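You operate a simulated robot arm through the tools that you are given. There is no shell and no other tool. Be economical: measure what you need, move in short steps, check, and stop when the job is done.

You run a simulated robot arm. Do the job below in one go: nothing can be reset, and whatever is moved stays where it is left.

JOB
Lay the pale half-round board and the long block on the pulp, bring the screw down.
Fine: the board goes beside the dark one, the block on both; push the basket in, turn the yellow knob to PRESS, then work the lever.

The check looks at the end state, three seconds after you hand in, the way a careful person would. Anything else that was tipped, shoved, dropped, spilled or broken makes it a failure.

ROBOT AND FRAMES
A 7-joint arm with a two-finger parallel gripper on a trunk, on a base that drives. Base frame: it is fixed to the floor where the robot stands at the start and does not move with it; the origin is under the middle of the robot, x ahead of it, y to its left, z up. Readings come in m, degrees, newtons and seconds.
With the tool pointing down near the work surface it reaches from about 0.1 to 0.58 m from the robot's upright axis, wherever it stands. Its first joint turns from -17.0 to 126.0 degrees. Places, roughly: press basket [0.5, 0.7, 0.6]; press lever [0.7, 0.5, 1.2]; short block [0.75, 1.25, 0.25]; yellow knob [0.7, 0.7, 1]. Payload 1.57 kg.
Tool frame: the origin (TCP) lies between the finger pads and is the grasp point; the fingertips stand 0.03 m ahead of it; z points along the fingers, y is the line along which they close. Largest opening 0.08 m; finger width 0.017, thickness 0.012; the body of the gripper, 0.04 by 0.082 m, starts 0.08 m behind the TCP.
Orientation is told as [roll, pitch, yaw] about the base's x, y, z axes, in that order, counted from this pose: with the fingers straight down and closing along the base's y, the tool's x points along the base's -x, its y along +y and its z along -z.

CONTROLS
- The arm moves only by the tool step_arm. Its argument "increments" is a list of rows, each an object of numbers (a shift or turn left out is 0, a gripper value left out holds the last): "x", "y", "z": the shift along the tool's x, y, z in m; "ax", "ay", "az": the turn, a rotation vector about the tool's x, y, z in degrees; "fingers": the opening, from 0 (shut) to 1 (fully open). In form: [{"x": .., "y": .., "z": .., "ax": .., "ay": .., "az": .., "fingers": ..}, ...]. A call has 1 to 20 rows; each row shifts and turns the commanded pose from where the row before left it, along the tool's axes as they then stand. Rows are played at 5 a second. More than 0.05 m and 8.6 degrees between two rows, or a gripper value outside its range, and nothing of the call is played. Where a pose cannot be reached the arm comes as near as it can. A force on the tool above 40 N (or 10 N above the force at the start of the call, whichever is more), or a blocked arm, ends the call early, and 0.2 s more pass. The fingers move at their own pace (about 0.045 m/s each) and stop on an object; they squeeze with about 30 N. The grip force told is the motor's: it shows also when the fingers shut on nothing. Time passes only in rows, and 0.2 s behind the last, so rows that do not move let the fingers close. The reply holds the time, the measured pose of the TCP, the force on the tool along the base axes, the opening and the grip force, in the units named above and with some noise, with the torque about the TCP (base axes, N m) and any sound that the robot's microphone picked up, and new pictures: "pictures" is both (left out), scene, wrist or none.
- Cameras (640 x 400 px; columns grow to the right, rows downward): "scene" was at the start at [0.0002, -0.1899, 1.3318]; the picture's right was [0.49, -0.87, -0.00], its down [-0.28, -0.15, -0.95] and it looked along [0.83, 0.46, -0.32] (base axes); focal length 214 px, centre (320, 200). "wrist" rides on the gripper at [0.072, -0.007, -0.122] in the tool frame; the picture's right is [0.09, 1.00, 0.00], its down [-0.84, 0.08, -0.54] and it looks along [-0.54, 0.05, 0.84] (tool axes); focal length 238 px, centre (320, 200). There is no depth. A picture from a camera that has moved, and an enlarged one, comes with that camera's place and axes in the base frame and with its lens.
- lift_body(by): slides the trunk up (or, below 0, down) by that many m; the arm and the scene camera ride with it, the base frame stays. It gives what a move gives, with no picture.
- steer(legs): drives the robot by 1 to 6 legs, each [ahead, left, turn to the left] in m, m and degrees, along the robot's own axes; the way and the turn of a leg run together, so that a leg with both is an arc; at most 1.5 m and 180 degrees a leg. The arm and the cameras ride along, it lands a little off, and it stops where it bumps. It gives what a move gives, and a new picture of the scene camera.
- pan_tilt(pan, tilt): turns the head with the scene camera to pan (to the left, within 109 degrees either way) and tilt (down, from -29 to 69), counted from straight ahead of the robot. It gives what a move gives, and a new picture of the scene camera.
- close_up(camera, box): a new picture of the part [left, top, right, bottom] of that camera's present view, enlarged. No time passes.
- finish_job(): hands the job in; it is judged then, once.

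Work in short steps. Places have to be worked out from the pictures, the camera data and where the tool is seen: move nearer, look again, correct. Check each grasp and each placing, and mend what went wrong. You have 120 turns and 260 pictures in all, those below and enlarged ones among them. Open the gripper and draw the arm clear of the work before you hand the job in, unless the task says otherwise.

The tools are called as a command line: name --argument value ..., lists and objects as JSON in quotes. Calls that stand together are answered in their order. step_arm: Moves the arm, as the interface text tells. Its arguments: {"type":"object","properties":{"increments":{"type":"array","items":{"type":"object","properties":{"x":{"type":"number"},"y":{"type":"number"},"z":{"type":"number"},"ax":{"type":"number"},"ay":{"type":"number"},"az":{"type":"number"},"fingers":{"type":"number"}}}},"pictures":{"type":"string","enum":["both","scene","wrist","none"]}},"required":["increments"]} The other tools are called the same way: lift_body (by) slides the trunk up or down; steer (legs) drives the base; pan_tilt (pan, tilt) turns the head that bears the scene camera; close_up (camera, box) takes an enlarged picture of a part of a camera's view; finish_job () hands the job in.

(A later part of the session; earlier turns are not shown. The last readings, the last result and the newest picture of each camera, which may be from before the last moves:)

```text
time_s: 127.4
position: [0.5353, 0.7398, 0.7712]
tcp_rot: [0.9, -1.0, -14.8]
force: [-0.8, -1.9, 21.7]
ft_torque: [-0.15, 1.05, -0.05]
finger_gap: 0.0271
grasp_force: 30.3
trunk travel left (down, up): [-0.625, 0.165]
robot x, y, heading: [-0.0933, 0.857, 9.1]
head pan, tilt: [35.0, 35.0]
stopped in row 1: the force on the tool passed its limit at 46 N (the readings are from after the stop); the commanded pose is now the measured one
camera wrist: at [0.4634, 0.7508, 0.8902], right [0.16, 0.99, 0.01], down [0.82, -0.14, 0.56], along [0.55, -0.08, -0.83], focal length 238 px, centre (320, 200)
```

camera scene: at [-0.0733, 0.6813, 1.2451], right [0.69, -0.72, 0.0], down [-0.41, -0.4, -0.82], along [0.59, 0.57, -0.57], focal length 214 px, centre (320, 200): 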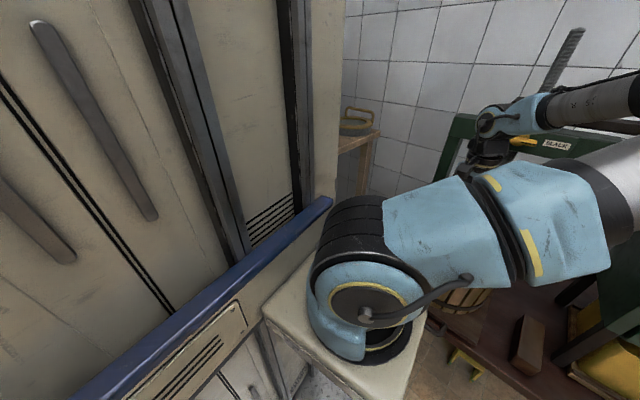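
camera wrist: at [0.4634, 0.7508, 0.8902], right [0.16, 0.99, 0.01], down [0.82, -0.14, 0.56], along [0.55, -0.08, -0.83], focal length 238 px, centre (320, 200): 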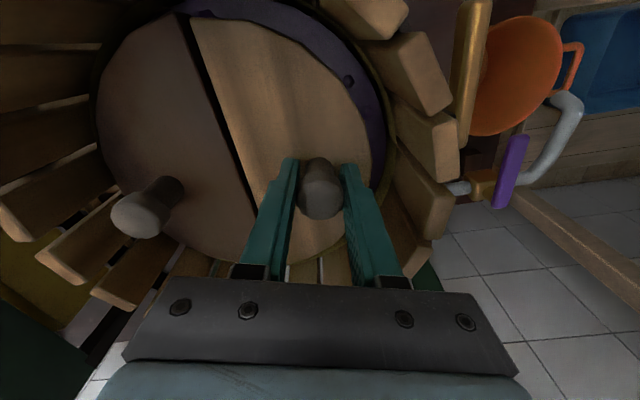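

The board rests on the pulp beside the dark one. Open only partly (walls near), then rise.

step_arm --increments '[{"z": -0.002, "fingers": 0.5}, {"fingers": 0.5}, {"fingers": 0.5}, {"z": -0.02}, {"z": -0.03}, {"z": -0.05}, {"z": -0.05}]' --pictures "wrist"

```text
time_s: 129.0
position: [0.5364, 0.7403, 0.9204]
tcp_rot: [1.0, -0.8, -14.5]
force: [0.2, 0.5, 0.6]
ft_torque: [0.03, 0.05, 0.0]
finger_gap: 0.0398
grasp_force: 0.0
trunk travel left (down, up): [-0.625, 0.165]
robot x, y, heading: [-0.0928, 0.8581, 9.1]
head pan, tilt: [35.0, 35.0]
camera wrist: at [0.4642, 0.75, 1.0408], right [0.16, 0.99, 0.01], down [0.82, -0.14, 0.55], along [0.55, -0.08, -0.83], focal length 238 px, centre (320, 200)
```

wrist: 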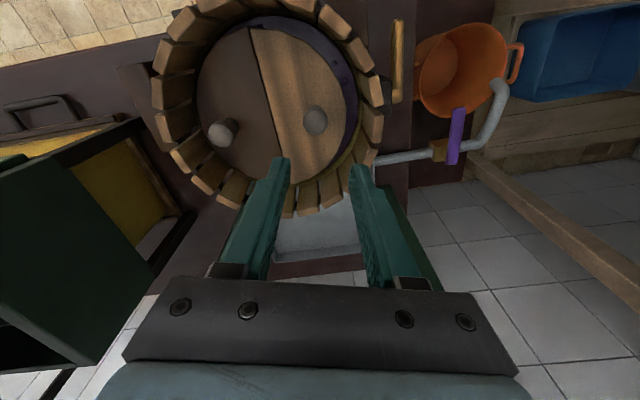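

The board is well placed. The long block lies along x at about (0.52,0.46), top z≈0.6, ~0.14 long. I rise, back off a bit and shift right to reach it with yaw≈0.

lift_body --by 0.13

steer --legs '[[-0.15, 0, 0], [0.03, -0.25, -4]]'

step_arm --increments '[{"az": -6, "fingers": 1}, {"az": -6}]' --pictures "wrist"

```text
time_s: 130.6
position: [0.537, 0.7413, 1.0497]
tcp_rot: [0.9, -0.8, -14.7]
force: [-0.5, 0.2, 0.1]
ft_torque: [-0.03, -0.01, 0.0]
finger_gap: 0.04
grasp_force: 0.1
trunk travel left (down, up): [-0.755, 0.035]
robot x, y, heading: [-0.0943, 0.8601, 8.9]
head pan, tilt: [35.0, 35.0]
```

```text
time_s: 133.4
position: [0.4349, 0.4247, 1.0505]
tcp_rot: [0.9, -0.8, -19.3]
force: [-0.1, -0.5, 0.6]
ft_torque: [0.06, -0.01, -0.04]
finger_gap: 0.04
grasp_force: 0.1
trunk travel left (down, up): [-0.755, 0.035]
robot x, y, heading: [-0.1813, 0.5951, 4.5]
head pan, tilt: [35.0, 35.0]
camera scene: at [-0.1785, 0.4148, 1.3751], right [0.64, -0.77, 0.0], down [-0.44, -0.36, -0.82], along [0.63, 0.52, -0.57], focal length 214 px, centre (320, 200)
```

scene: 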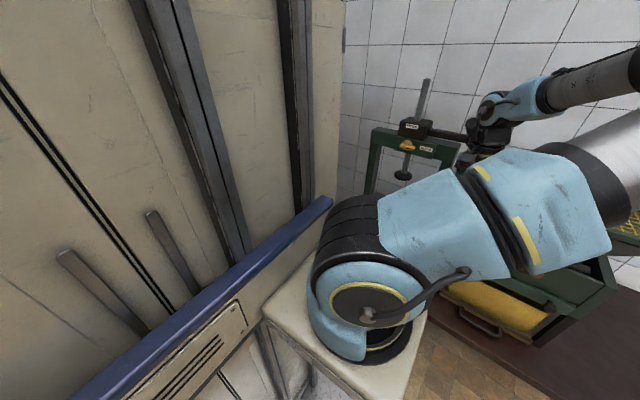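

```text
time_s: 134.0
position: [0.4345, 0.4248, 1.0504]
tcp_rot: [0.7, -1.0, -7.2]
force: [0.0, 0.2, 0.0]
ft_torque: [0.0, -0.03, 0.02]
finger_gap: 0.0799
grasp_force: 0.1
trunk travel left (down, up): [-0.755, 0.035]
robot x, y, heading: [-0.1835, 0.5941, 4.3]
head pan, tilt: [35.0, 35.0]
camera wrist: at [0.3611, 0.4252, 1.1704], right [0.03, 1.0, 0.01], down [0.83, -0.03, 0.56], along [0.56, -0.01, -0.83], focal length 238 px, centre (320, 200)
```

wrist: 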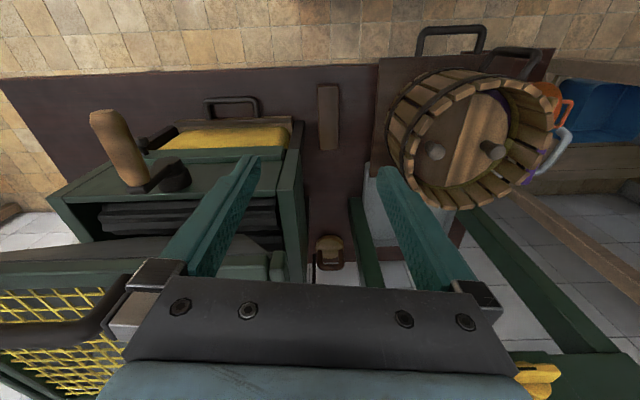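

Block centre ≈(0.512,0.445), mill side at y≈0.39. To keep the forearm off the mill I take a stance farther left, heading -8°.

steer --legs '[[0, 0.2, 0], [0, 0, -12], [0.1, 0.01, 0]]'

step_arm --increments '[{"az": -6}, {"az": -7}, {}]' --pictures "wrist"

```text
time_s: 137.2
position: [0.4727, 0.5057, 1.0517]
tcp_rot: [0.7, -1.0, -18.9]
force: [-0.3, -0.3, -0.5]
ft_torque: [-0.03, -0.01, 0.04]
finger_gap: 0.0801
grasp_force: 0.0
trunk travel left (down, up): [-0.755, 0.035]
robot x, y, heading: [-0.1002, 0.7974, -7.4]
head pan, tilt: [35.0, 35.0]
camera scene: at [-0.1289, 0.619, 1.3751], right [0.47, -0.88, 0.0], down [-0.51, -0.27, -0.82], along [0.72, 0.38, -0.57], focal length 214 px, centre (320, 200)
```

scene: 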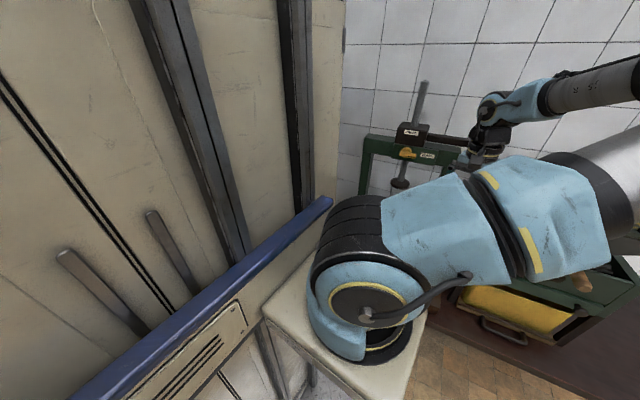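

```text
time_s: 138.0
position: [0.4726, 0.5051, 1.0514]
tcp_rot: [0.3, -1.1, -5.9]
force: [-0.7, -0.2, 0.5]
ft_torque: [-0.02, 0.0, 0.0]
finger_gap: 0.0799
grasp_force: 0.1
trunk travel left (down, up): [-0.755, 0.035]
robot x, y, heading: [-0.0996, 0.7965, -7.3]
head pan, tilt: [35.0, 35.0]
camera wrist: at [0.3993, 0.504, 1.1705], right [0.01, 1.0, 0.01], down [0.83, -0.01, 0.56], along [0.56, 0.0, -0.83], focal length 238 px, centre (320, 200)
```

wrist: 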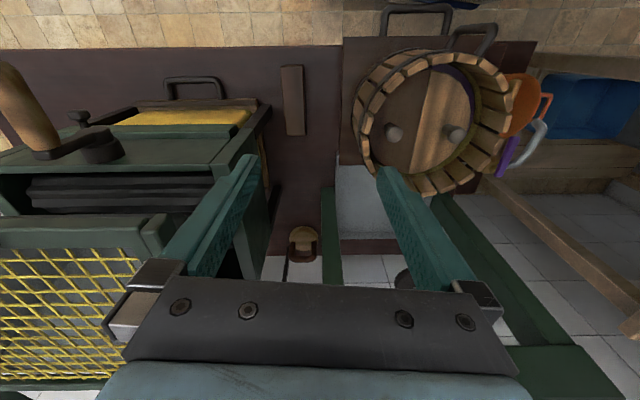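

close_up --camera "wrist" --box '[140, 40, 380, 220]'

```text
2.22 times, centred on (260, 130) of wrist
camera zoom: at [0.3993, 0.504, 1.1705], right [0.01, 1.0, 0.01], down [0.83, -0.01, 0.56], along [0.56, 0.0, -0.83], focal length 530 px, centre (453, 356)
```

zoom: 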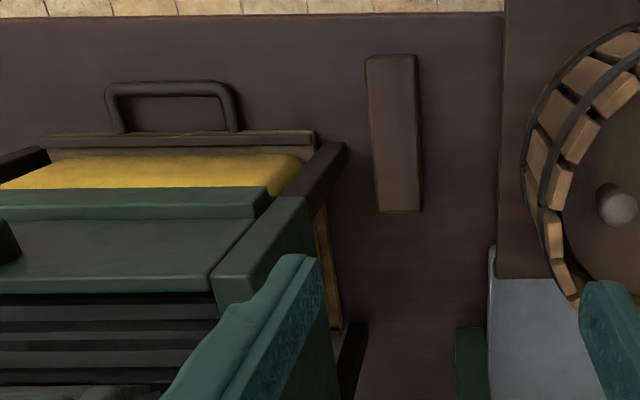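

Geometry is clear: mill front-left leg at (0.535,0.386), block centre (0.517,0.448) along x. I go above x=0.505 and lower.

step_arm --increments '[{"az": -6}, {"x": -0.016, "y": -0.0285}, {"x": -0.016, "y": -0.0285}, {}]' --pictures "none"

lift_body --by -0.3

step_arm --increments '[{}]' --pictures "both"

```text
time_s: 139.0
position: [0.5042, 0.4385, 1.0539]
tcp_rot: [0.4, -1.4, -0.5]
force: [-6.7, 13.8, 12.2]
ft_torque: [-0.28, 0.01, -0.2]
finger_gap: 0.0669
grasp_force: 0.0
trunk travel left (down, up): [-0.755, 0.035]
robot x, y, heading: [-0.0998, 0.7939, -7.2]
head pan, tilt: [35.0, 35.0]
```

```text
time_s: 139.6
position: [0.4994, 0.4372, 1.0444]
tcp_rot: [0.0, -1.8, -0.5]
force: [4.0, 17.6, 6.8]
ft_torque: [-0.38, -0.03, 0.27]
finger_gap: 0.0644
grasp_force: 0.0
trunk travel left (down, up): [-0.739, 0.051]
robot x, y, heading: [-0.1024, 0.7963, -7.2]
head pan, tilt: [35.0, 35.0]
stopped: the force on the tool passed its limit at 69 N (the readings are from after the stop); the commanded pose is now the measured one
```

```text
time_s: 140.0
position: [0.5021, 0.4371, 1.0436]
tcp_rot: [0.1, -1.6, -0.6]
force: [-2.9, 18.7, 14.4]
ft_torque: [-0.49, -0.03, 0.0]
finger_gap: 0.0635
grasp_force: 0.1
trunk travel left (down, up): [-0.739, 0.051]
robot x, y, heading: [-0.0969, 0.7954, -7.2]
head pan, tilt: [35.0, 35.0]
camera scene: at [-0.1359, 0.6179, 1.3596], right [0.46, -0.89, 0.0], down [-0.5, -0.27, -0.82], along [0.73, 0.38, -0.57], focal length 214 px, centre (320, 200)
camera wrist: at [0.4265, 0.4315, 1.1633], right [-0.08, 1.0, 0.0], down [0.82, 0.07, 0.57], along [0.56, 0.04, -0.82], focal length 238 px, centre (320, 200)
```

scene: 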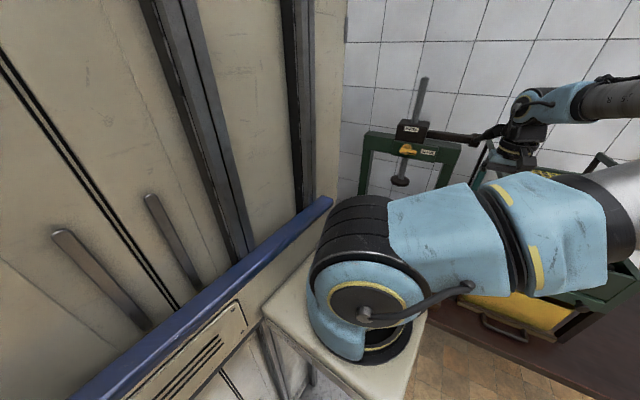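
wrist: 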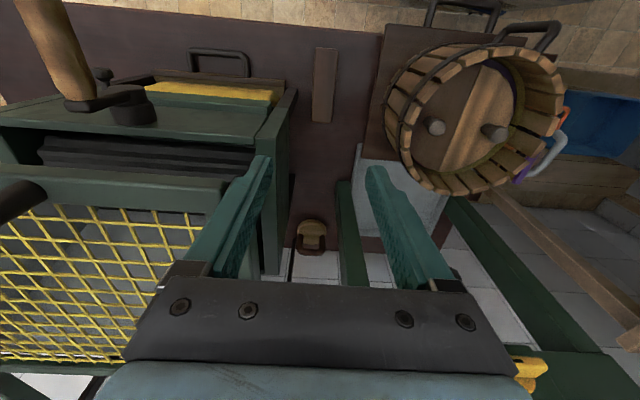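

Contact: the -y finger touches the hopper rim (it's higher than I judged). Back off immediately: +y and up.

step_arm --increments '[{"y": 0.02, "z": -0.01}, {"y": 0.03, "z": -0.02}, {"y": 0.03}]' --pictures "both"

close_up --camera "wrist" --box '[0, 60, 340, 300]'

```text
time_s: 141.0
position: [0.4978, 0.4367, 1.0573]
tcp_rot: [-0.7, 1.3, -7.4]
force: [0.4, 0.1, 0.2]
ft_torque: [-0.01, 0.02, 0.0]
finger_gap: 0.0799
grasp_force: 0.0
trunk travel left (down, up): [-0.739, 0.051]
robot x, y, heading: [-0.0617, 0.7817, -11.0]
head pan, tilt: [35.0, 35.0]
stopped in row 3: the arm was blocked; the commanded pose is now the measured one
camera scene: at [-0.1099, 0.6016, 1.3599], right [0.41, -0.91, 0.0], down [-0.52, -0.23, -0.82], along [0.75, 0.34, -0.57], focal length 214 px, centre (320, 200)
camera wrist: at [0.4294, 0.4398, 1.1808], right [0.04, 1.0, -0.01], down [0.85, -0.03, 0.52], along [0.52, -0.03, -0.85], focal length 238 px, centre (320, 200)
```

scene: 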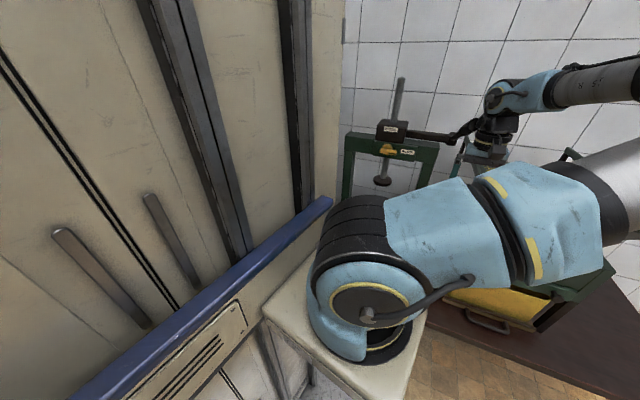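
wrist: 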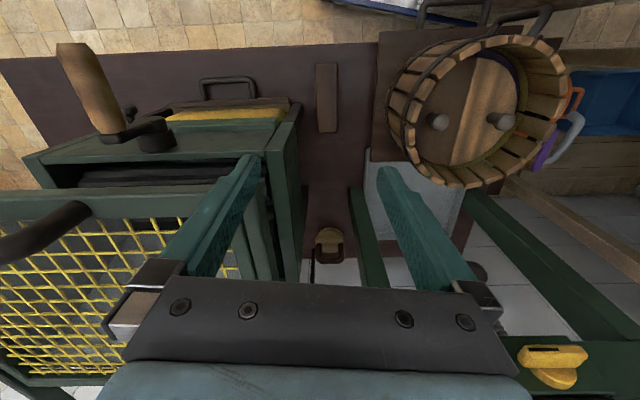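

```text
1.67 times, centred on (170, 180) of wrist
camera zoom: at [0.4294, 0.4398, 1.1808], right [0.04, 1.0, -0.01], down [0.85, -0.03, 0.52], along [0.52, -0.03, -0.85], focal length 397 px, centre (570, 233)
```

zoom: 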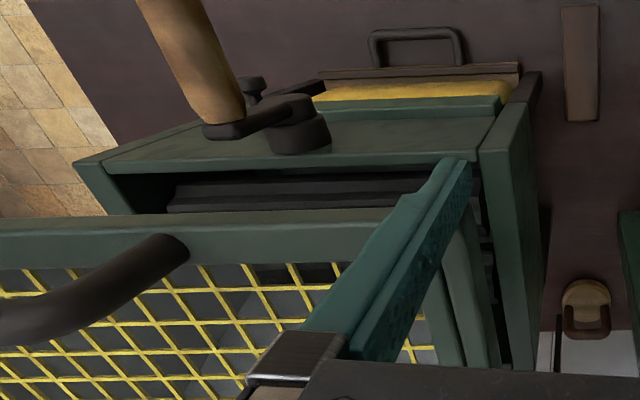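

The arm was blocked and the base moved a bit. I look at the wrist/lever region closely before anything else.

close_up --camera "scene" --box '[340, 60, 640, 250]'

pan_tilt --pan 30 --tilt 10

```text
2.11 times, centred on (490, 155) of scene
camera zoom: at [-0.1099, 0.6016, 1.3599], right [0.41, -0.91, 0.0], down [-0.52, -0.23, -0.82], along [0.75, 0.34, -0.57], focal length 452 px, centre (-38, 295)
```

zoom: 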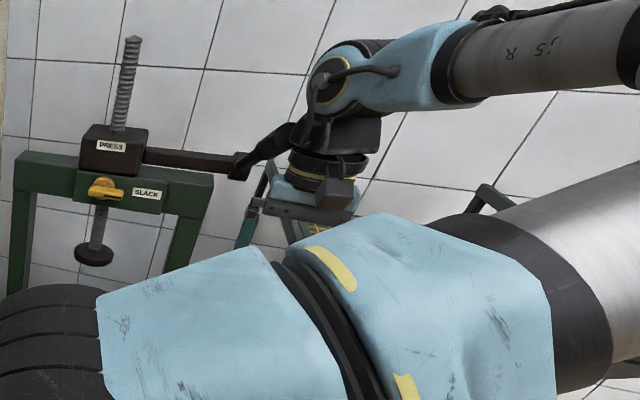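

```text
time_s: 141.9
position: [0.4991, 0.4366, 1.0597]
tcp_rot: [-0.8, 1.0, -7.6]
force: [-0.7, 0.0, 0.1]
ft_torque: [-0.02, -0.01, 0.02]
finger_gap: 0.0799
grasp_force: 0.1
trunk travel left (down, up): [-0.739, 0.051]
robot x, y, heading: [-0.0584, 0.7812, -10.6]
head pan, tilt: [30.0, 10.0]
camera scene: at [-0.1024, 0.5965, 1.3989], right [0.33, -0.94, 0.0], down [-0.16, -0.05, -0.99], along [0.93, 0.32, -0.17], focal length 214 px, centre (320, 200)
```

scene: 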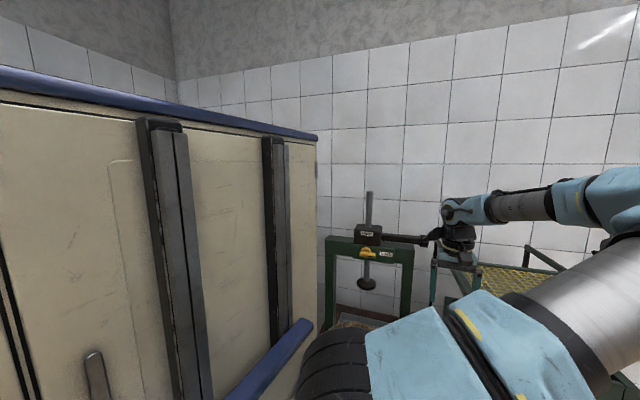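

The hand sits between the lever handle and the hopper. I narrow the fingers and back straight out in -x.

step_arm --increments '[{"fingers": 0.3}, {"fingers": 0.3}]' --pictures "none"

steer --legs '[[-0.1, -0.02, 0]]'

step_arm --increments '[{}]' --pictures "wrist"

```text
time_s: 142.5
position: [0.5005, 0.4347, 1.0589]
tcp_rot: [-0.8, 0.9, -7.6]
force: [0.5, -0.6, -0.5]
ft_torque: [0.03, 0.0, -0.01]
finger_gap: 0.0275
grasp_force: 0.6
trunk travel left (down, up): [-0.739, 0.051]
robot x, y, heading: [-0.0595, 0.7823, -11.0]
head pan, tilt: [30.0, 10.0]
```

```text
time_s: 143.6
position: [0.4138, 0.4469, 1.0559]
tcp_rot: [-0.6, 1.0, -6.5]
force: [-0.3, -0.6, 0.6]
ft_torque: [0.08, -0.02, 0.0]
finger_gap: 0.0239
grasp_force: 0.1
trunk travel left (down, up): [-0.739, 0.051]
robot x, y, heading: [-0.1556, 0.7767, -10.5]
head pan, tilt: [30.0, 10.0]
camera scene: at [-0.1913, 0.598, 1.3996], right [0.33, -0.94, 0.0], down [-0.16, -0.06, -0.98], along [0.93, 0.33, -0.17], focal length 214 px, centre (320, 200)
```

scene: 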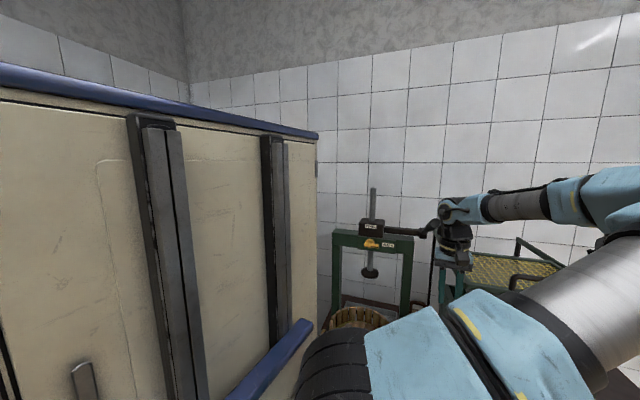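

```text
time_s: 144.0
position: [0.4134, 0.4466, 1.0561]
tcp_rot: [-0.7, 0.9, -6.4]
force: [0.5, -0.1, -0.3]
ft_torque: [0.01, 0.01, 0.0]
finger_gap: 0.0241
grasp_force: 0.1
trunk travel left (down, up): [-0.739, 0.051]
robot x, y, heading: [-0.1596, 0.7799, -10.4]
head pan, tilt: [30.0, 10.0]
camera wrist: at [0.344, 0.449, 1.1789], right [0.02, 1.0, -0.01], down [0.85, -0.01, 0.53], along [0.53, -0.02, -0.85], focal length 238 px, centre (320, 200)
```

wrist: 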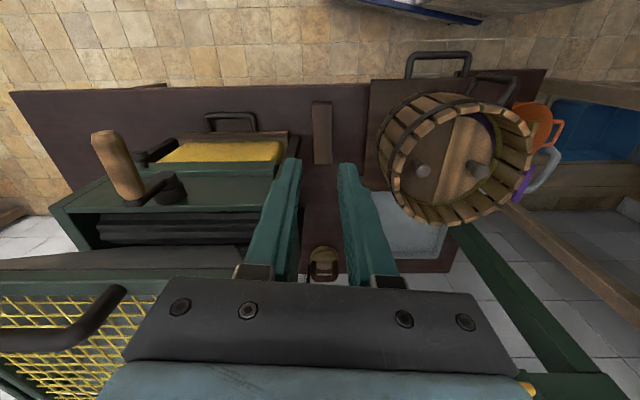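

Nothing looks displaced. The right way in is low, under the lever: lower here (x≈0.41), then go forward at low height.

step_arm --increments '[{"az": -6.4, "fingers": 0.3}]' --pictures "none"

lift_body --by -0.36

step_arm --increments '[{}]' --pictures "both"

```text
time_s: 144.4
position: [0.4132, 0.4467, 1.0566]
tcp_rot: [-0.6, 1.0, -0.1]
force: [-0.4, -0.4, 0.0]
ft_torque: [0.01, -0.01, -0.02]
finger_gap: 0.024
grasp_force: 0.0
trunk travel left (down, up): [-0.739, 0.051]
robot x, y, heading: [-0.1601, 0.7799, -10.7]
head pan, tilt: [30.0, 10.0]
```

```text
time_s: 147.9
position: [0.4139, 0.4468, 0.6971]
tcp_rot: [-0.6, 1.1, 0.0]
force: [0.5, -0.5, -0.2]
ft_torque: [-0.02, -0.03, 0.0]
finger_gap: 0.0239
grasp_force: 0.1
trunk travel left (down, up): [-0.379, 0.411]
robot x, y, heading: [-0.1583, 0.7785, -10.5]
head pan, tilt: [30.0, 10.0]
```

```text
time_s: 148.3
position: [0.4121, 0.4474, 0.6967]
tcp_rot: [-0.6, 1.2, -0.1]
force: [-0.1, 0.5, 1.0]
ft_torque: [0.0, 0.02, -0.02]
finger_gap: 0.0239
grasp_force: 0.0
trunk travel left (down, up): [-0.379, 0.411]
robot x, y, heading: [-0.1607, 0.7796, -10.5]
head pan, tilt: [30.0, 10.0]
camera scene: at [-0.1913, 0.5981, 1.0397], right [0.33, -0.94, 0.0], down [-0.16, -0.06, -0.98], along [0.93, 0.33, -0.17], focal length 214 px, centre (320, 200)
camera wrist: at [0.3444, 0.4407, 0.8193], right [-0.09, 1.0, -0.01], down [0.85, 0.08, 0.53], along [0.52, 0.04, -0.85], focal length 238 px, centre (320, 200)
```

scene: 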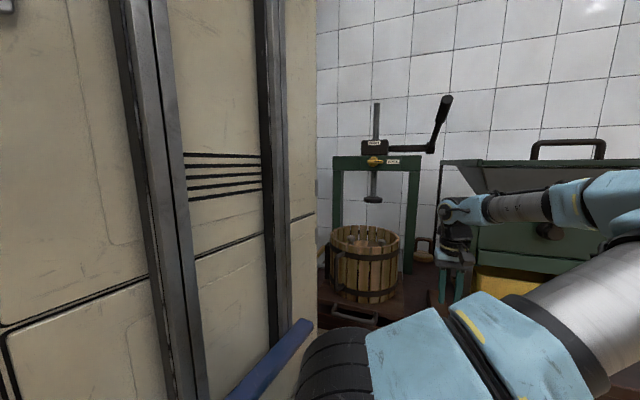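
wrist: 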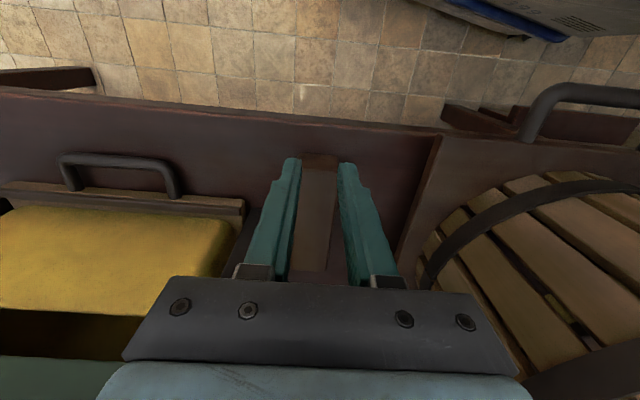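

Clear view now. The block is right ahead; I drive forward 9 cm at this height, with fingers opened to 0.06.

steer --legs '[[0.0885, 0.0164, 0]]'

step_arm --increments '[{"fingers": 0.8}, {"fingers": 0.8}, {"fingers": 0.8}]' --pictures "wrist"

```text
time_s: 149.4
position: [0.5042, 0.4465, 0.6968]
tcp_rot: [-0.6, 1.1, 0.1]
force: [-0.2, -0.1, 0.5]
ft_torque: [0.03, 0.02, -0.04]
finger_gap: 0.0241
grasp_force: 0.1
trunk travel left (down, up): [-0.379, 0.411]
robot x, y, heading: [-0.0664, 0.7787, -10.2]
head pan, tilt: [30.0, 10.0]
camera scene: at [-0.1001, 0.5979, 1.0397], right [0.34, -0.94, 0.0], down [-0.16, -0.06, -0.98], along [0.93, 0.33, -0.17], focal length 214 px, centre (320, 200)
```

scene: 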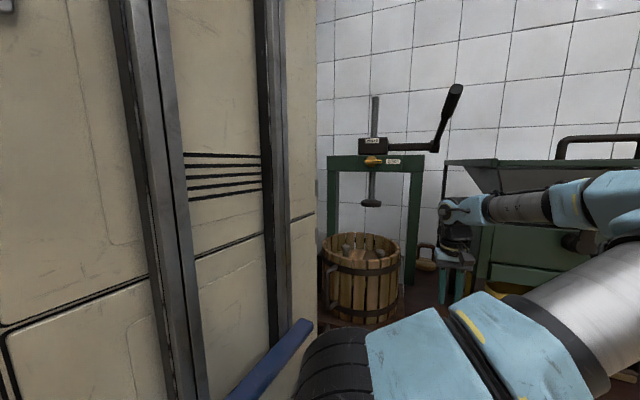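

```text
time_s: 150.2
position: [0.5046, 0.4475, 0.6967]
tcp_rot: [-0.7, 1.2, 0.1]
force: [-0.2, -0.3, -0.5]
ft_torque: [0.02, 0.05, 0.0]
finger_gap: 0.0643
grasp_force: 0.1
trunk travel left (down, up): [-0.379, 0.411]
robot x, y, heading: [-0.0653, 0.7761, -10.4]
head pan, tilt: [30.0, 10.0]
camera wrist: at [0.4359, 0.4416, 0.8193], right [-0.09, 1.0, -0.01], down [0.85, 0.08, 0.53], along [0.52, 0.04, -0.85], focal length 238 px, centre (320, 200)
```

wrist: 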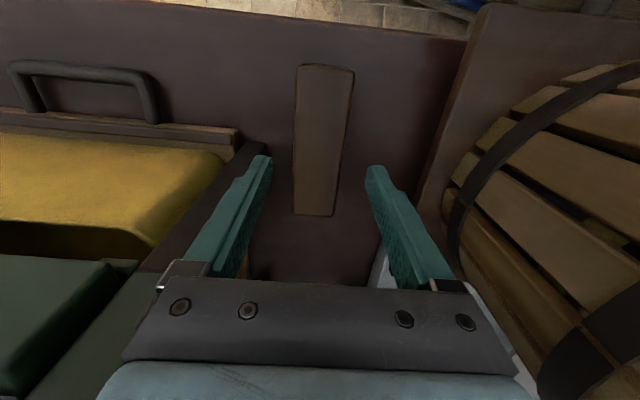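

Aligned with the block (centre (0.52,0.446)). Descend to z≈0.585 and grip.

step_arm --increments '[{"x": -0.01, "z": 0.035}, {"z": 0.04}, {"z": 0.025}, {"z": 0.01}, {}]' --pictures "wrist"

```text
time_s: 151.4
position: [0.5104, 0.4452, 0.5876]
tcp_rot: [-0.5, 1.1, 0.0]
force: [0.1, -0.5, 0.2]
ft_torque: [-0.02, -0.01, 0.02]
finger_gap: 0.064
grasp_force: 0.1
trunk travel left (down, up): [-0.379, 0.411]
robot x, y, heading: [-0.0669, 0.7793, -10.6]
head pan, tilt: [30.0, 10.0]
camera wrist: at [0.4425, 0.4388, 0.7099], right [-0.09, 1.0, -0.01], down [0.85, 0.08, 0.53], along [0.52, 0.04, -0.85], focal length 238 px, centre (320, 200)
```

wrist: 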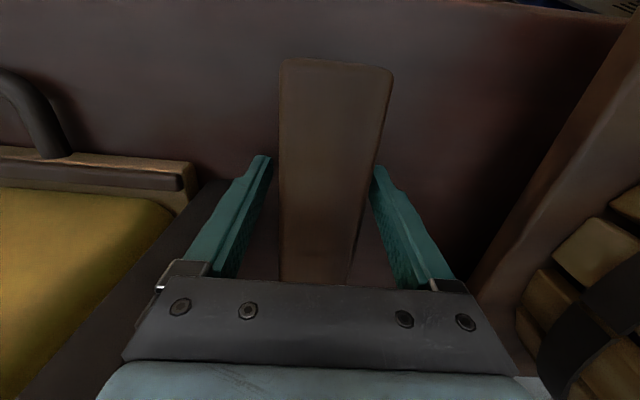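

step_arm --increments '[{"y": 0.002, "fingers": 0.3}, {"fingers": 0}, {"fingers": 0}, {"fingers": 0}, {"z": -0.02}, {"z": -0.03}, {}]' --pictures "wrist"

```text
time_s: 153.0
position: [0.5108, 0.4485, 0.638]
tcp_rot: [-0.5, 1.1, 0.1]
force: [0.6, -0.8, -2.8]
ft_torque: [-0.01, 0.03, -0.01]
finger_gap: 0.0499
grasp_force: 30.0
trunk travel left (down, up): [-0.379, 0.411]
robot x, y, heading: [-0.066, 0.7765, -10.3]
head pan, tilt: [30.0, 10.0]
camera wrist: at [0.443, 0.4424, 0.7605], right [-0.09, 1.0, -0.01], down [0.85, 0.08, 0.52], along [0.52, 0.04, -0.85], focal length 238 px, centre (320, 200)
```

wrist: 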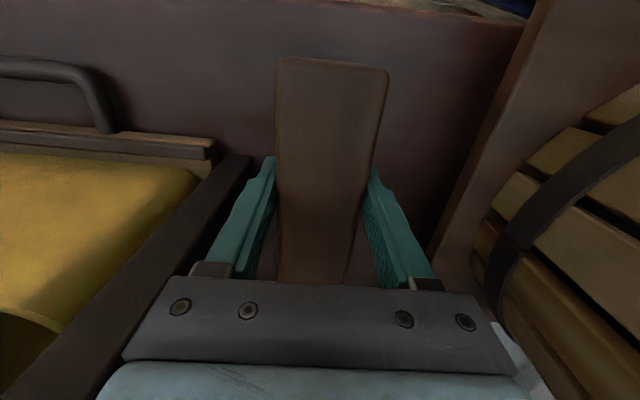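

Held firmly, but between the posts the fingers would be too tight. I set it back down and regrip near its front end (x≈0.475), so fingers clear the posts.

step_arm --increments '[{"z": 0.03}, {"z": 0.018}, {"fingers": 0.8}, {"fingers": 0.8}, {"x": 0.037}, {"z": 0.002}, {"fingers": 0}, {"fingers": 0}, {"fingers": 0}, {"z": -0.02}, {"z": -0.03}, {}]' --pictures "wrist"

```text
time_s: 155.6
position: [0.4751, 0.4507, 0.6363]
tcp_rot: [-0.5, 1.0, 0.1]
force: [0.4, -0.1, -2.3]
ft_torque: [-0.01, 0.11, -0.02]
finger_gap: 0.0499
grasp_force: 29.5
trunk travel left (down, up): [-0.379, 0.411]
robot x, y, heading: [-0.0654, 0.7785, -10.4]
head pan, tilt: [30.0, 10.0]
camera wrist: at [0.4063, 0.4443, 0.7597], right [-0.09, 1.0, -0.01], down [0.85, 0.08, 0.53], along [0.52, 0.04, -0.85], focal length 238 px, centre (320, 200)
```

wrist: 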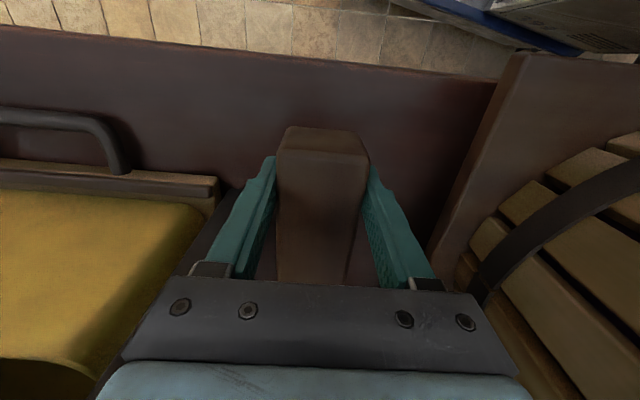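

Good grip near the end (block centre ~47 mm ahead of TCP). Back out, raise, then go round to the basket.

steer --legs '[[-0.14, 0, 0]]'

lift_body --by 0.3

steer --legs '[[0, 0.08, 7.4]]'

step_arm --increments '[{"az": 7.4}, {"y": 0.03}, {"y": 0.03}, {}]' --pictures "wrist"

```text
time_s: 156.9
position: [0.3349, 0.4753, 0.6366]
tcp_rot: [-0.5, 1.1, 0.0]
force: [0.7, -1.1, -2.5]
ft_torque: [-0.02, 0.16, 0.01]
finger_gap: 0.0495
grasp_force: 30.4
trunk travel left (down, up): [-0.379, 0.411]
robot x, y, heading: [-0.2054, 0.8058, -10.3]
head pan, tilt: [30.0, 10.0]
camera scene: at [-0.2393, 0.6236, 1.0397], right [0.33, -0.94, 0.0], down [-0.16, -0.06, -0.98], along [0.93, 0.33, -0.17], focal length 214 px, centre (320, 200)
```

scene: 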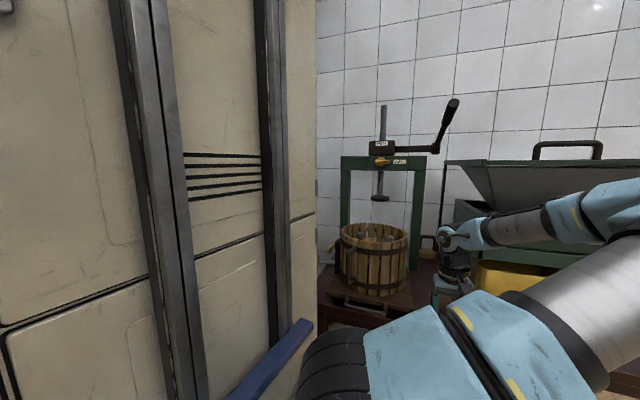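

```text
time_s: 159.9
position: [0.3356, 0.4762, 0.9376]
tcp_rot: [-0.5, 1.2, 0.0]
force: [0.7, 0.0, -2.3]
ft_torque: [0.0, 0.11, 0.02]
finger_gap: 0.0494
grasp_force: 29.7
trunk travel left (down, up): [-0.679, 0.111]
robot x, y, heading: [-0.2037, 0.8071, -10.6]
head pan, tilt: [30.0, 10.0]
```

```text
time_s: 161.0
position: [0.384, 0.6329, 0.9374]
tcp_rot: [-0.5, 1.1, 7.8]
force: [0.2, 0.0, -2.6]
ft_torque: [-0.03, 0.1, 0.02]
finger_gap: 0.0498
grasp_force: 30.3
trunk travel left (down, up): [-0.679, 0.111]
robot x, y, heading: [-0.1983, 0.8865, -2.7]
head pan, tilt: [30.0, 10.0]
camera scene: at [-0.205, 0.703, 1.3397], right [0.46, -0.89, 0.0], down [-0.15, -0.08, -0.98], along [0.88, 0.45, -0.17], focal length 214 px, centre (320, 200)
```

scene: 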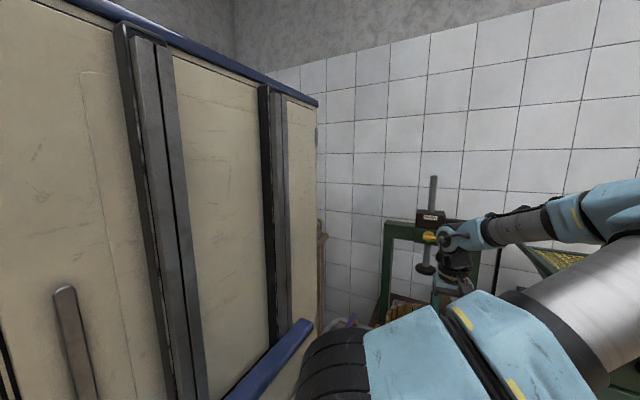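

```text
time_s: 162.0
position: [0.3854, 0.6917, 0.9358]
tcp_rot: [-0.7, 1.0, 0.3]
force: [0.1, -0.5, -3.2]
ft_torque: [0.01, 0.1, -0.03]
finger_gap: 0.0497
grasp_force: 30.0
trunk travel left (down, up): [-0.679, 0.111]
robot x, y, heading: [-0.196, 0.8902, -2.4]
head pan, tilt: [30.0, 10.0]
camera wrist: at [0.316, 0.6865, 1.058], right [-0.1, 1.0, -0.01], down [0.85, 0.09, 0.53], along [0.52, 0.04, -0.85], focal length 238 px, centre (320, 200)
```

wrist: 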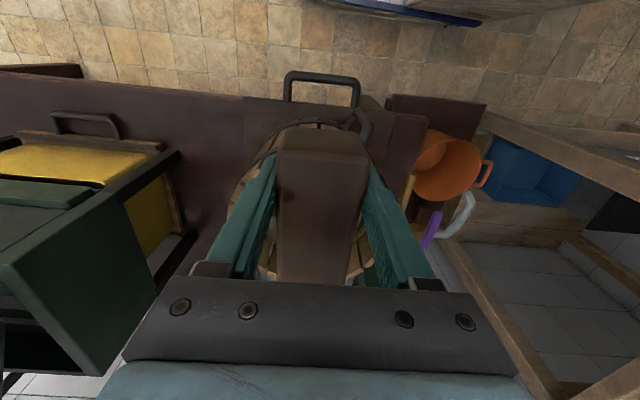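

Advance 0.1 m to be over the basket, and look.

steer --legs '[[0.102, 0, 0]]'

step_arm --increments '[{"z": 0.04}, {}]' --pictures "wrist"

```text
time_s: 163.2
position: [0.4882, 0.6888, 0.9355]
tcp_rot: [-0.8, 1.0, 0.5]
force: [0.4, -0.2, -3.1]
ft_torque: [0.01, 0.17, 0.0]
finger_gap: 0.0496
grasp_force: 30.2
trunk travel left (down, up): [-0.679, 0.111]
robot x, y, heading: [-0.0903, 0.8818, -2.6]
head pan, tilt: [30.0, 10.0]
camera scene: at [-0.1019, 0.6981, 1.3397], right [0.46, -0.89, 0.0], down [-0.15, -0.08, -0.98], along [0.88, 0.45, -0.17], focal length 214 px, centre (320, 200)
```

scene: 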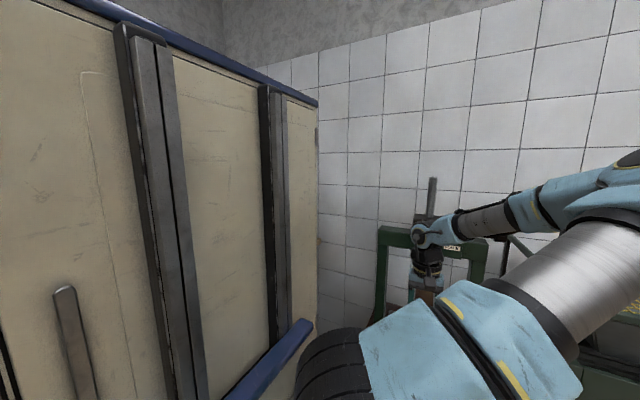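

```text
time_s: 163.8
position: [0.4833, 0.6852, 0.8961]
tcp_rot: [-0.7, 1.0, 0.5]
force: [-0.7, 0.2, -1.7]
ft_torque: [-0.02, 0.11, 0.0]
finger_gap: 0.05
grasp_force: 30.2
trunk travel left (down, up): [-0.679, 0.111]
robot x, y, heading: [-0.0924, 0.8847, -2.7]
head pan, tilt: [30.0, 10.0]
camera wrist: at [0.4166, 0.6801, 1.0188], right [-0.1, 0.99, -0.01], down [0.85, 0.09, 0.53], along [0.52, 0.04, -0.85], focal length 238 px, centre (320, 200)
```

wrist: 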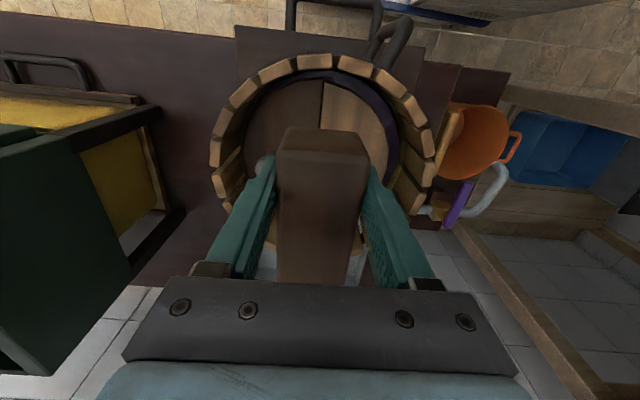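

Seam at y≈0.682; block centred at 0.685. Lower to just above the post tops and check.

step_arm --increments '[{"z": 0.035, "x": -0.002}, {"z": 0.035, "x": -0.002}, {}]' --pictures "wrist"

```text
time_s: 164.6
position: [0.4874, 0.6881, 0.8253]
tcp_rot: [-0.6, 1.0, 0.4]
force: [0.5, 0.8, -2.1]
ft_torque: [-0.02, 0.11, -0.03]
finger_gap: 0.0498
grasp_force: 30.4
trunk travel left (down, up): [-0.679, 0.111]
robot x, y, heading: [-0.0954, 0.8824, -2.7]
head pan, tilt: [30.0, 10.0]
camera wrist: at [0.4191, 0.6812, 0.9471], right [-0.1, 1.0, -0.01], down [0.85, 0.09, 0.53], along [0.52, 0.04, -0.85], focal length 238 px, centre (320, 200)
```

wrist: 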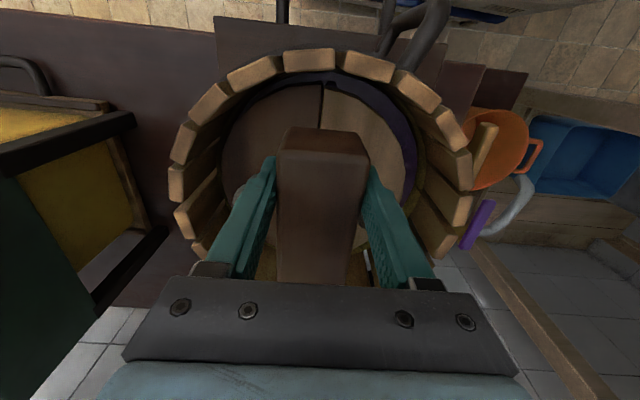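

step_arm --increments '[{"z": 0.02}, {"z": 0.015}, {"z": 0.006}, {}]' --pictures "wrist"

```text
time_s: 165.6
position: [0.4889, 0.6863, 0.7833]
tcp_rot: [-0.8, 1.0, 0.2]
force: [0.4, -0.6, -2.9]
ft_torque: [0.02, 0.13, -0.05]
finger_gap: 0.0495
grasp_force: 29.5
trunk travel left (down, up): [-0.679, 0.111]
robot x, y, heading: [-0.093, 0.8832, -2.7]
head pan, tilt: [30.0, 10.0]
camera wrist: at [0.4201, 0.6804, 0.9064], right [-0.1, 1.0, -0.01], down [0.85, 0.09, 0.53], along [0.52, 0.04, -0.85], focal length 238 px, centre (320, 200)
```

wrist: 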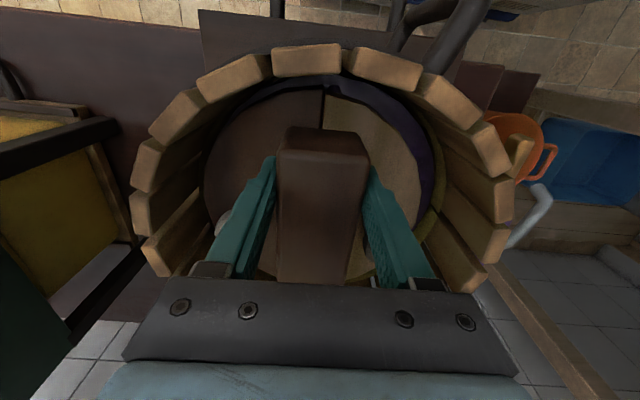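

step_arm --increments '[{"z": 0.004}, {"z": 0.003}, {"z": 0.003}, {}]' --pictures "none"

close_up --camera "wrist" --box '[120, 20, 520, 300]'

```text
time_s: 166.6
position: [0.4892, 0.6861, 0.7764]
tcp_rot: [-0.7, 0.8, 0.4]
force: [2.8, -1.9, 30.5]
ft_torque: [0.73, -0.32, -0.16]
finger_gap: 0.0497
grasp_force: 30.3
trunk travel left (down, up): [-0.679, 0.111]
robot x, y, heading: [-0.0927, 0.8799, -2.8]
head pan, tilt: [30.0, 10.0]
```

```text
1.43 times, centred on (320, 160) of wrist
camera zoom: at [0.4202, 0.6803, 0.8978], right [-0.1, 0.99, -0.01], down [0.84, 0.09, 0.53], along [0.53, 0.04, -0.85], focal length 340 px, centre (320, 257)
```

zoom: 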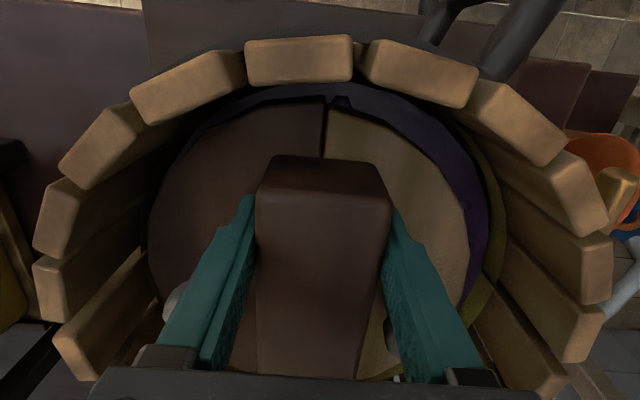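

Contact at the expected height; block lies over the seam. Raise a hair, open, and rise.

step_arm --increments '[{"z": -0.002, "fingers": 0.8}, {"fingers": 0.8}, {"fingers": 0.8}, {"z": -0.02}, {"z": -0.03}, {"z": -0.05}, {"z": -0.05}]' --pictures "wrist"

close_up --camera "wrist" --box '[180, 40, 480, 260]'

```text
time_s: 168.2
position: [0.4901, 0.6885, 0.9289]
tcp_rot: [-0.7, 1.1, 0.3]
force: [0.5, 0.0, 0.5]
ft_torque: [0.01, 0.03, -0.01]
finger_gap: 0.0639
grasp_force: 0.0
trunk travel left (down, up): [-0.679, 0.111]
robot x, y, heading: [-0.0933, 0.8845, -2.6]
head pan, tilt: [30.0, 10.0]
camera wrist: at [0.4202, 0.6828, 1.0517], right [-0.1, 0.99, -0.01], down [0.85, 0.09, 0.53], along [0.52, 0.04, -0.85], focal length 238 px, centre (320, 200)
```

wrist: 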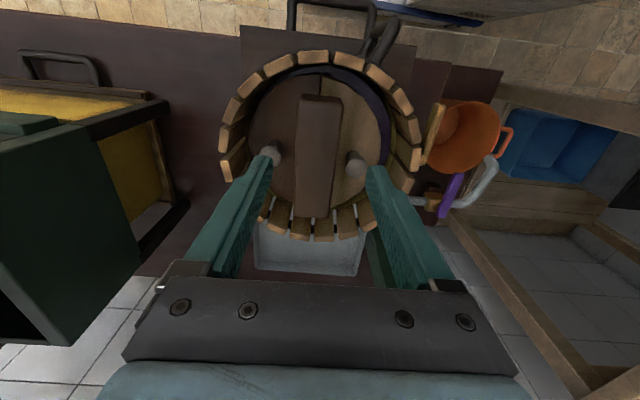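

```text
1.82 times, centred on (330, 150) of wrist
camera zoom: at [0.4202, 0.6828, 1.0517], right [-0.1, 0.99, -0.01], down [0.85, 0.09, 0.53], along [0.52, 0.04, -0.85], focal length 433 px, centre (302, 291)
```

zoom: 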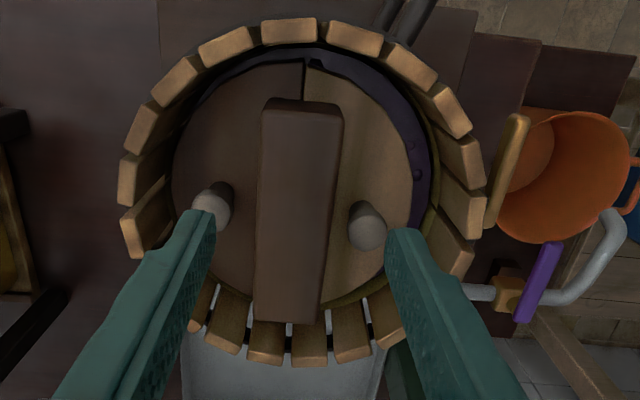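

Block sits on both boards. Next the basket slide: I need a good look at its front and handle.

steer --legs '[[-0.2, -0.1, 0]]'

pan_tilt --pan 38 --tilt 35

close_up --camera "wrist" --box '[200, 0, 520, 200]'

```text
time_s: 169.9
position: [0.285, 0.5984, 0.9291]
tcp_rot: [-0.6, 1.0, 0.9]
force: [1.0, 0.2, -0.2]
ft_torque: [-0.02, 0.02, -0.05]
finger_gap: 0.0641
grasp_force: 0.0
trunk travel left (down, up): [-0.679, 0.111]
robot x, y, heading: [-0.3, 0.7878, -2.1]
head pan, tilt: [30.0, 10.0]
camera scene: at [-0.3065, 0.6038, 1.3397], right [0.47, -0.88, 0.0], down [-0.15, -0.08, -0.98], along [0.87, 0.46, -0.17], focal length 214 px, centre (320, 200)
```

scene: 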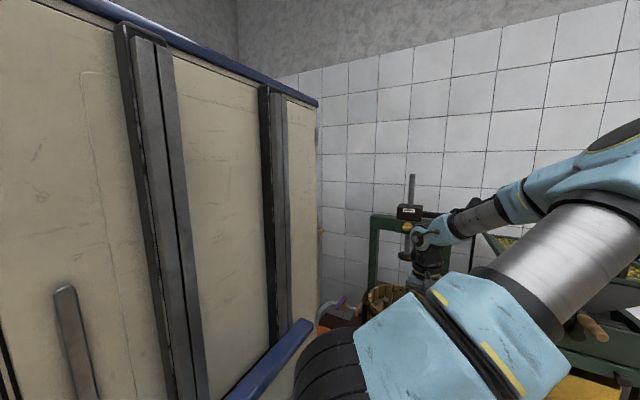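

```text
time_s: 170.8
position: [0.2834, 0.5994, 0.9289]
tcp_rot: [-0.7, 1.0, 0.9]
force: [0.1, -0.3, -0.7]
ft_torque: [-0.03, -0.04, -0.02]
finger_gap: 0.0642
grasp_force: 0.1
trunk travel left (down, up): [-0.679, 0.111]
robot x, y, heading: [-0.3, 0.7844, -2.2]
head pan, tilt: [38.0, 35.0]
camera scene: at [-0.3172, 0.612, 1.2996], right [0.58, -0.81, 0.0], down [-0.46, -0.33, -0.82], along [0.67, 0.48, -0.57], focal length 214 px, centre (320, 200)
```

scene: 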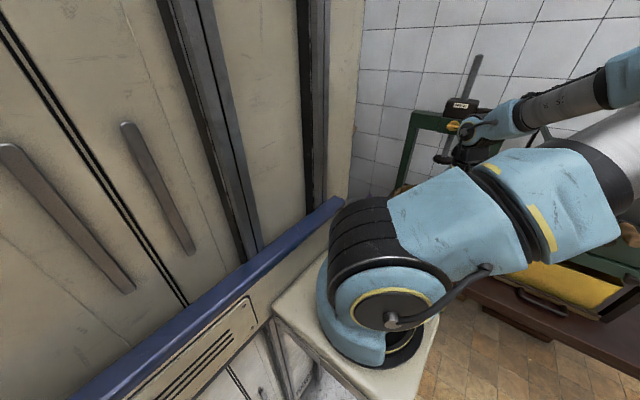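

```text
2.00 times, centred on (360, 100) of wrist
camera zoom: at [0.2158, 0.5927, 1.0515], right [-0.11, 0.99, -0.01], down [0.84, 0.1, 0.53], along [0.52, 0.05, -0.85], focal length 477 px, centre (240, 400)
```

zoom: 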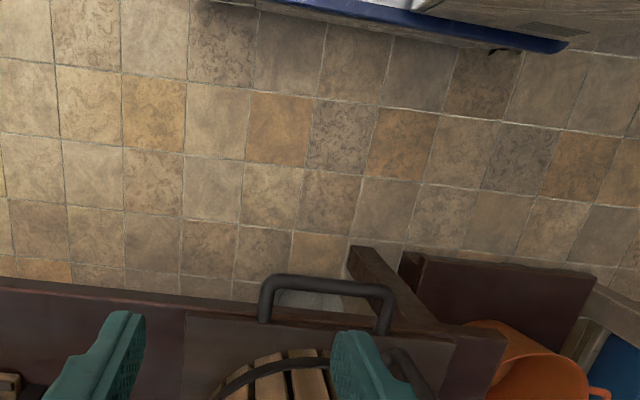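

Handle: a bar at x≈0.353, y≈0.69 on the slide's front. Plan: closed fingers, tool down, push on that bar by driving forward. Position for it and look closer.

steer --legs '[[-0.06, 0.015, 2]]'

step_arm --increments '[{"x": -0.025, "y": 0.035, "fingers": 0}, {"x": -0.025, "y": 0.035}, {}]' --pictures "none"

lift_body --by -0.2

step_arm --increments '[{}]' --pictures "wrist"

```text
time_s: 171.8
position: [0.2317, 0.6342, 0.9288]
tcp_rot: [-0.7, 1.0, 2.8]
force: [0.7, -0.1, 0.4]
ft_torque: [0.0, 0.0, 0.0]
finger_gap: 0.0639
grasp_force: 0.0
trunk travel left (down, up): [-0.679, 0.111]
robot x, y, heading: [-0.3564, 0.8023, -0.3]
head pan, tilt: [38.0, 35.0]
camera scene: at [-0.3702, 0.6276, 1.2995], right [0.61, -0.79, 0.0], down [-0.45, -0.35, -0.82], along [0.65, 0.5, -0.57], focal length 214 px, centre (320, 200)
```

scene: 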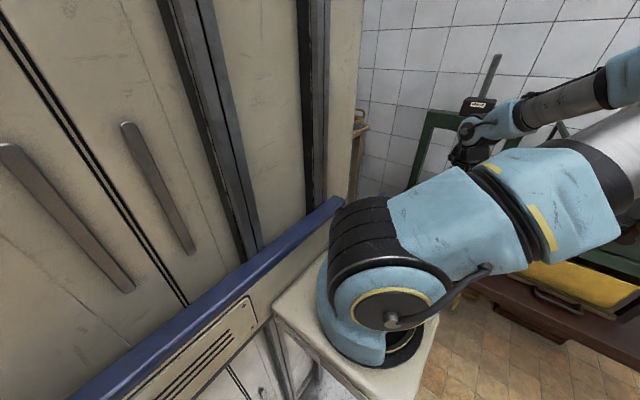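

```text
time_s: 172.6
position: [0.2768, 0.7079, 0.9281]
tcp_rot: [-0.7, 0.9, 2.9]
force: [-0.2, 0.0, 0.1]
ft_torque: [0.04, -0.05, -0.04]
finger_gap: 0.0
grasp_force: 3.6
trunk travel left (down, up): [-0.679, 0.111]
robot x, y, heading: [-0.3575, 0.8059, -0.6]
head pan, tilt: [38.0, 35.0]
```

```text
time_s: 174.7
position: [0.2771, 0.7086, 0.7296]
tcp_rot: [-0.7, 1.0, 2.9]
force: [0.4, 0.7, -0.8]
ft_torque: [0.01, 0.01, -0.02]
finger_gap: 0.0
grasp_force: 21.3
trunk travel left (down, up): [-0.479, 0.311]
robot x, y, heading: [-0.3582, 0.8032, -0.3]
head pan, tilt: [38.0, 35.0]
```

```text
time_s: 175.1
position: [0.2767, 0.7079, 0.7301]
tcp_rot: [-0.8, 1.0, 2.8]
force: [-0.1, -0.1, -0.2]
ft_torque: [-0.01, 0.02, 0.01]
finger_gap: 0.0
grasp_force: 21.1
trunk travel left (down, up): [-0.479, 0.311]
robot x, y, heading: [-0.354, 0.8057, -0.5]
head pan, tilt: [38.0, 35.0]
camera wrist: at [0.2093, 0.6997, 0.8508], right [-0.14, 0.99, -0.01], down [0.84, 0.12, 0.53], along [0.52, 0.07, -0.85], focal length 238 px, centre (320, 200)
```

wrist: 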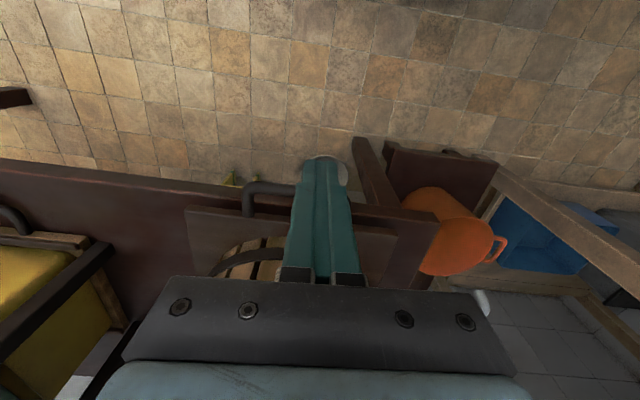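

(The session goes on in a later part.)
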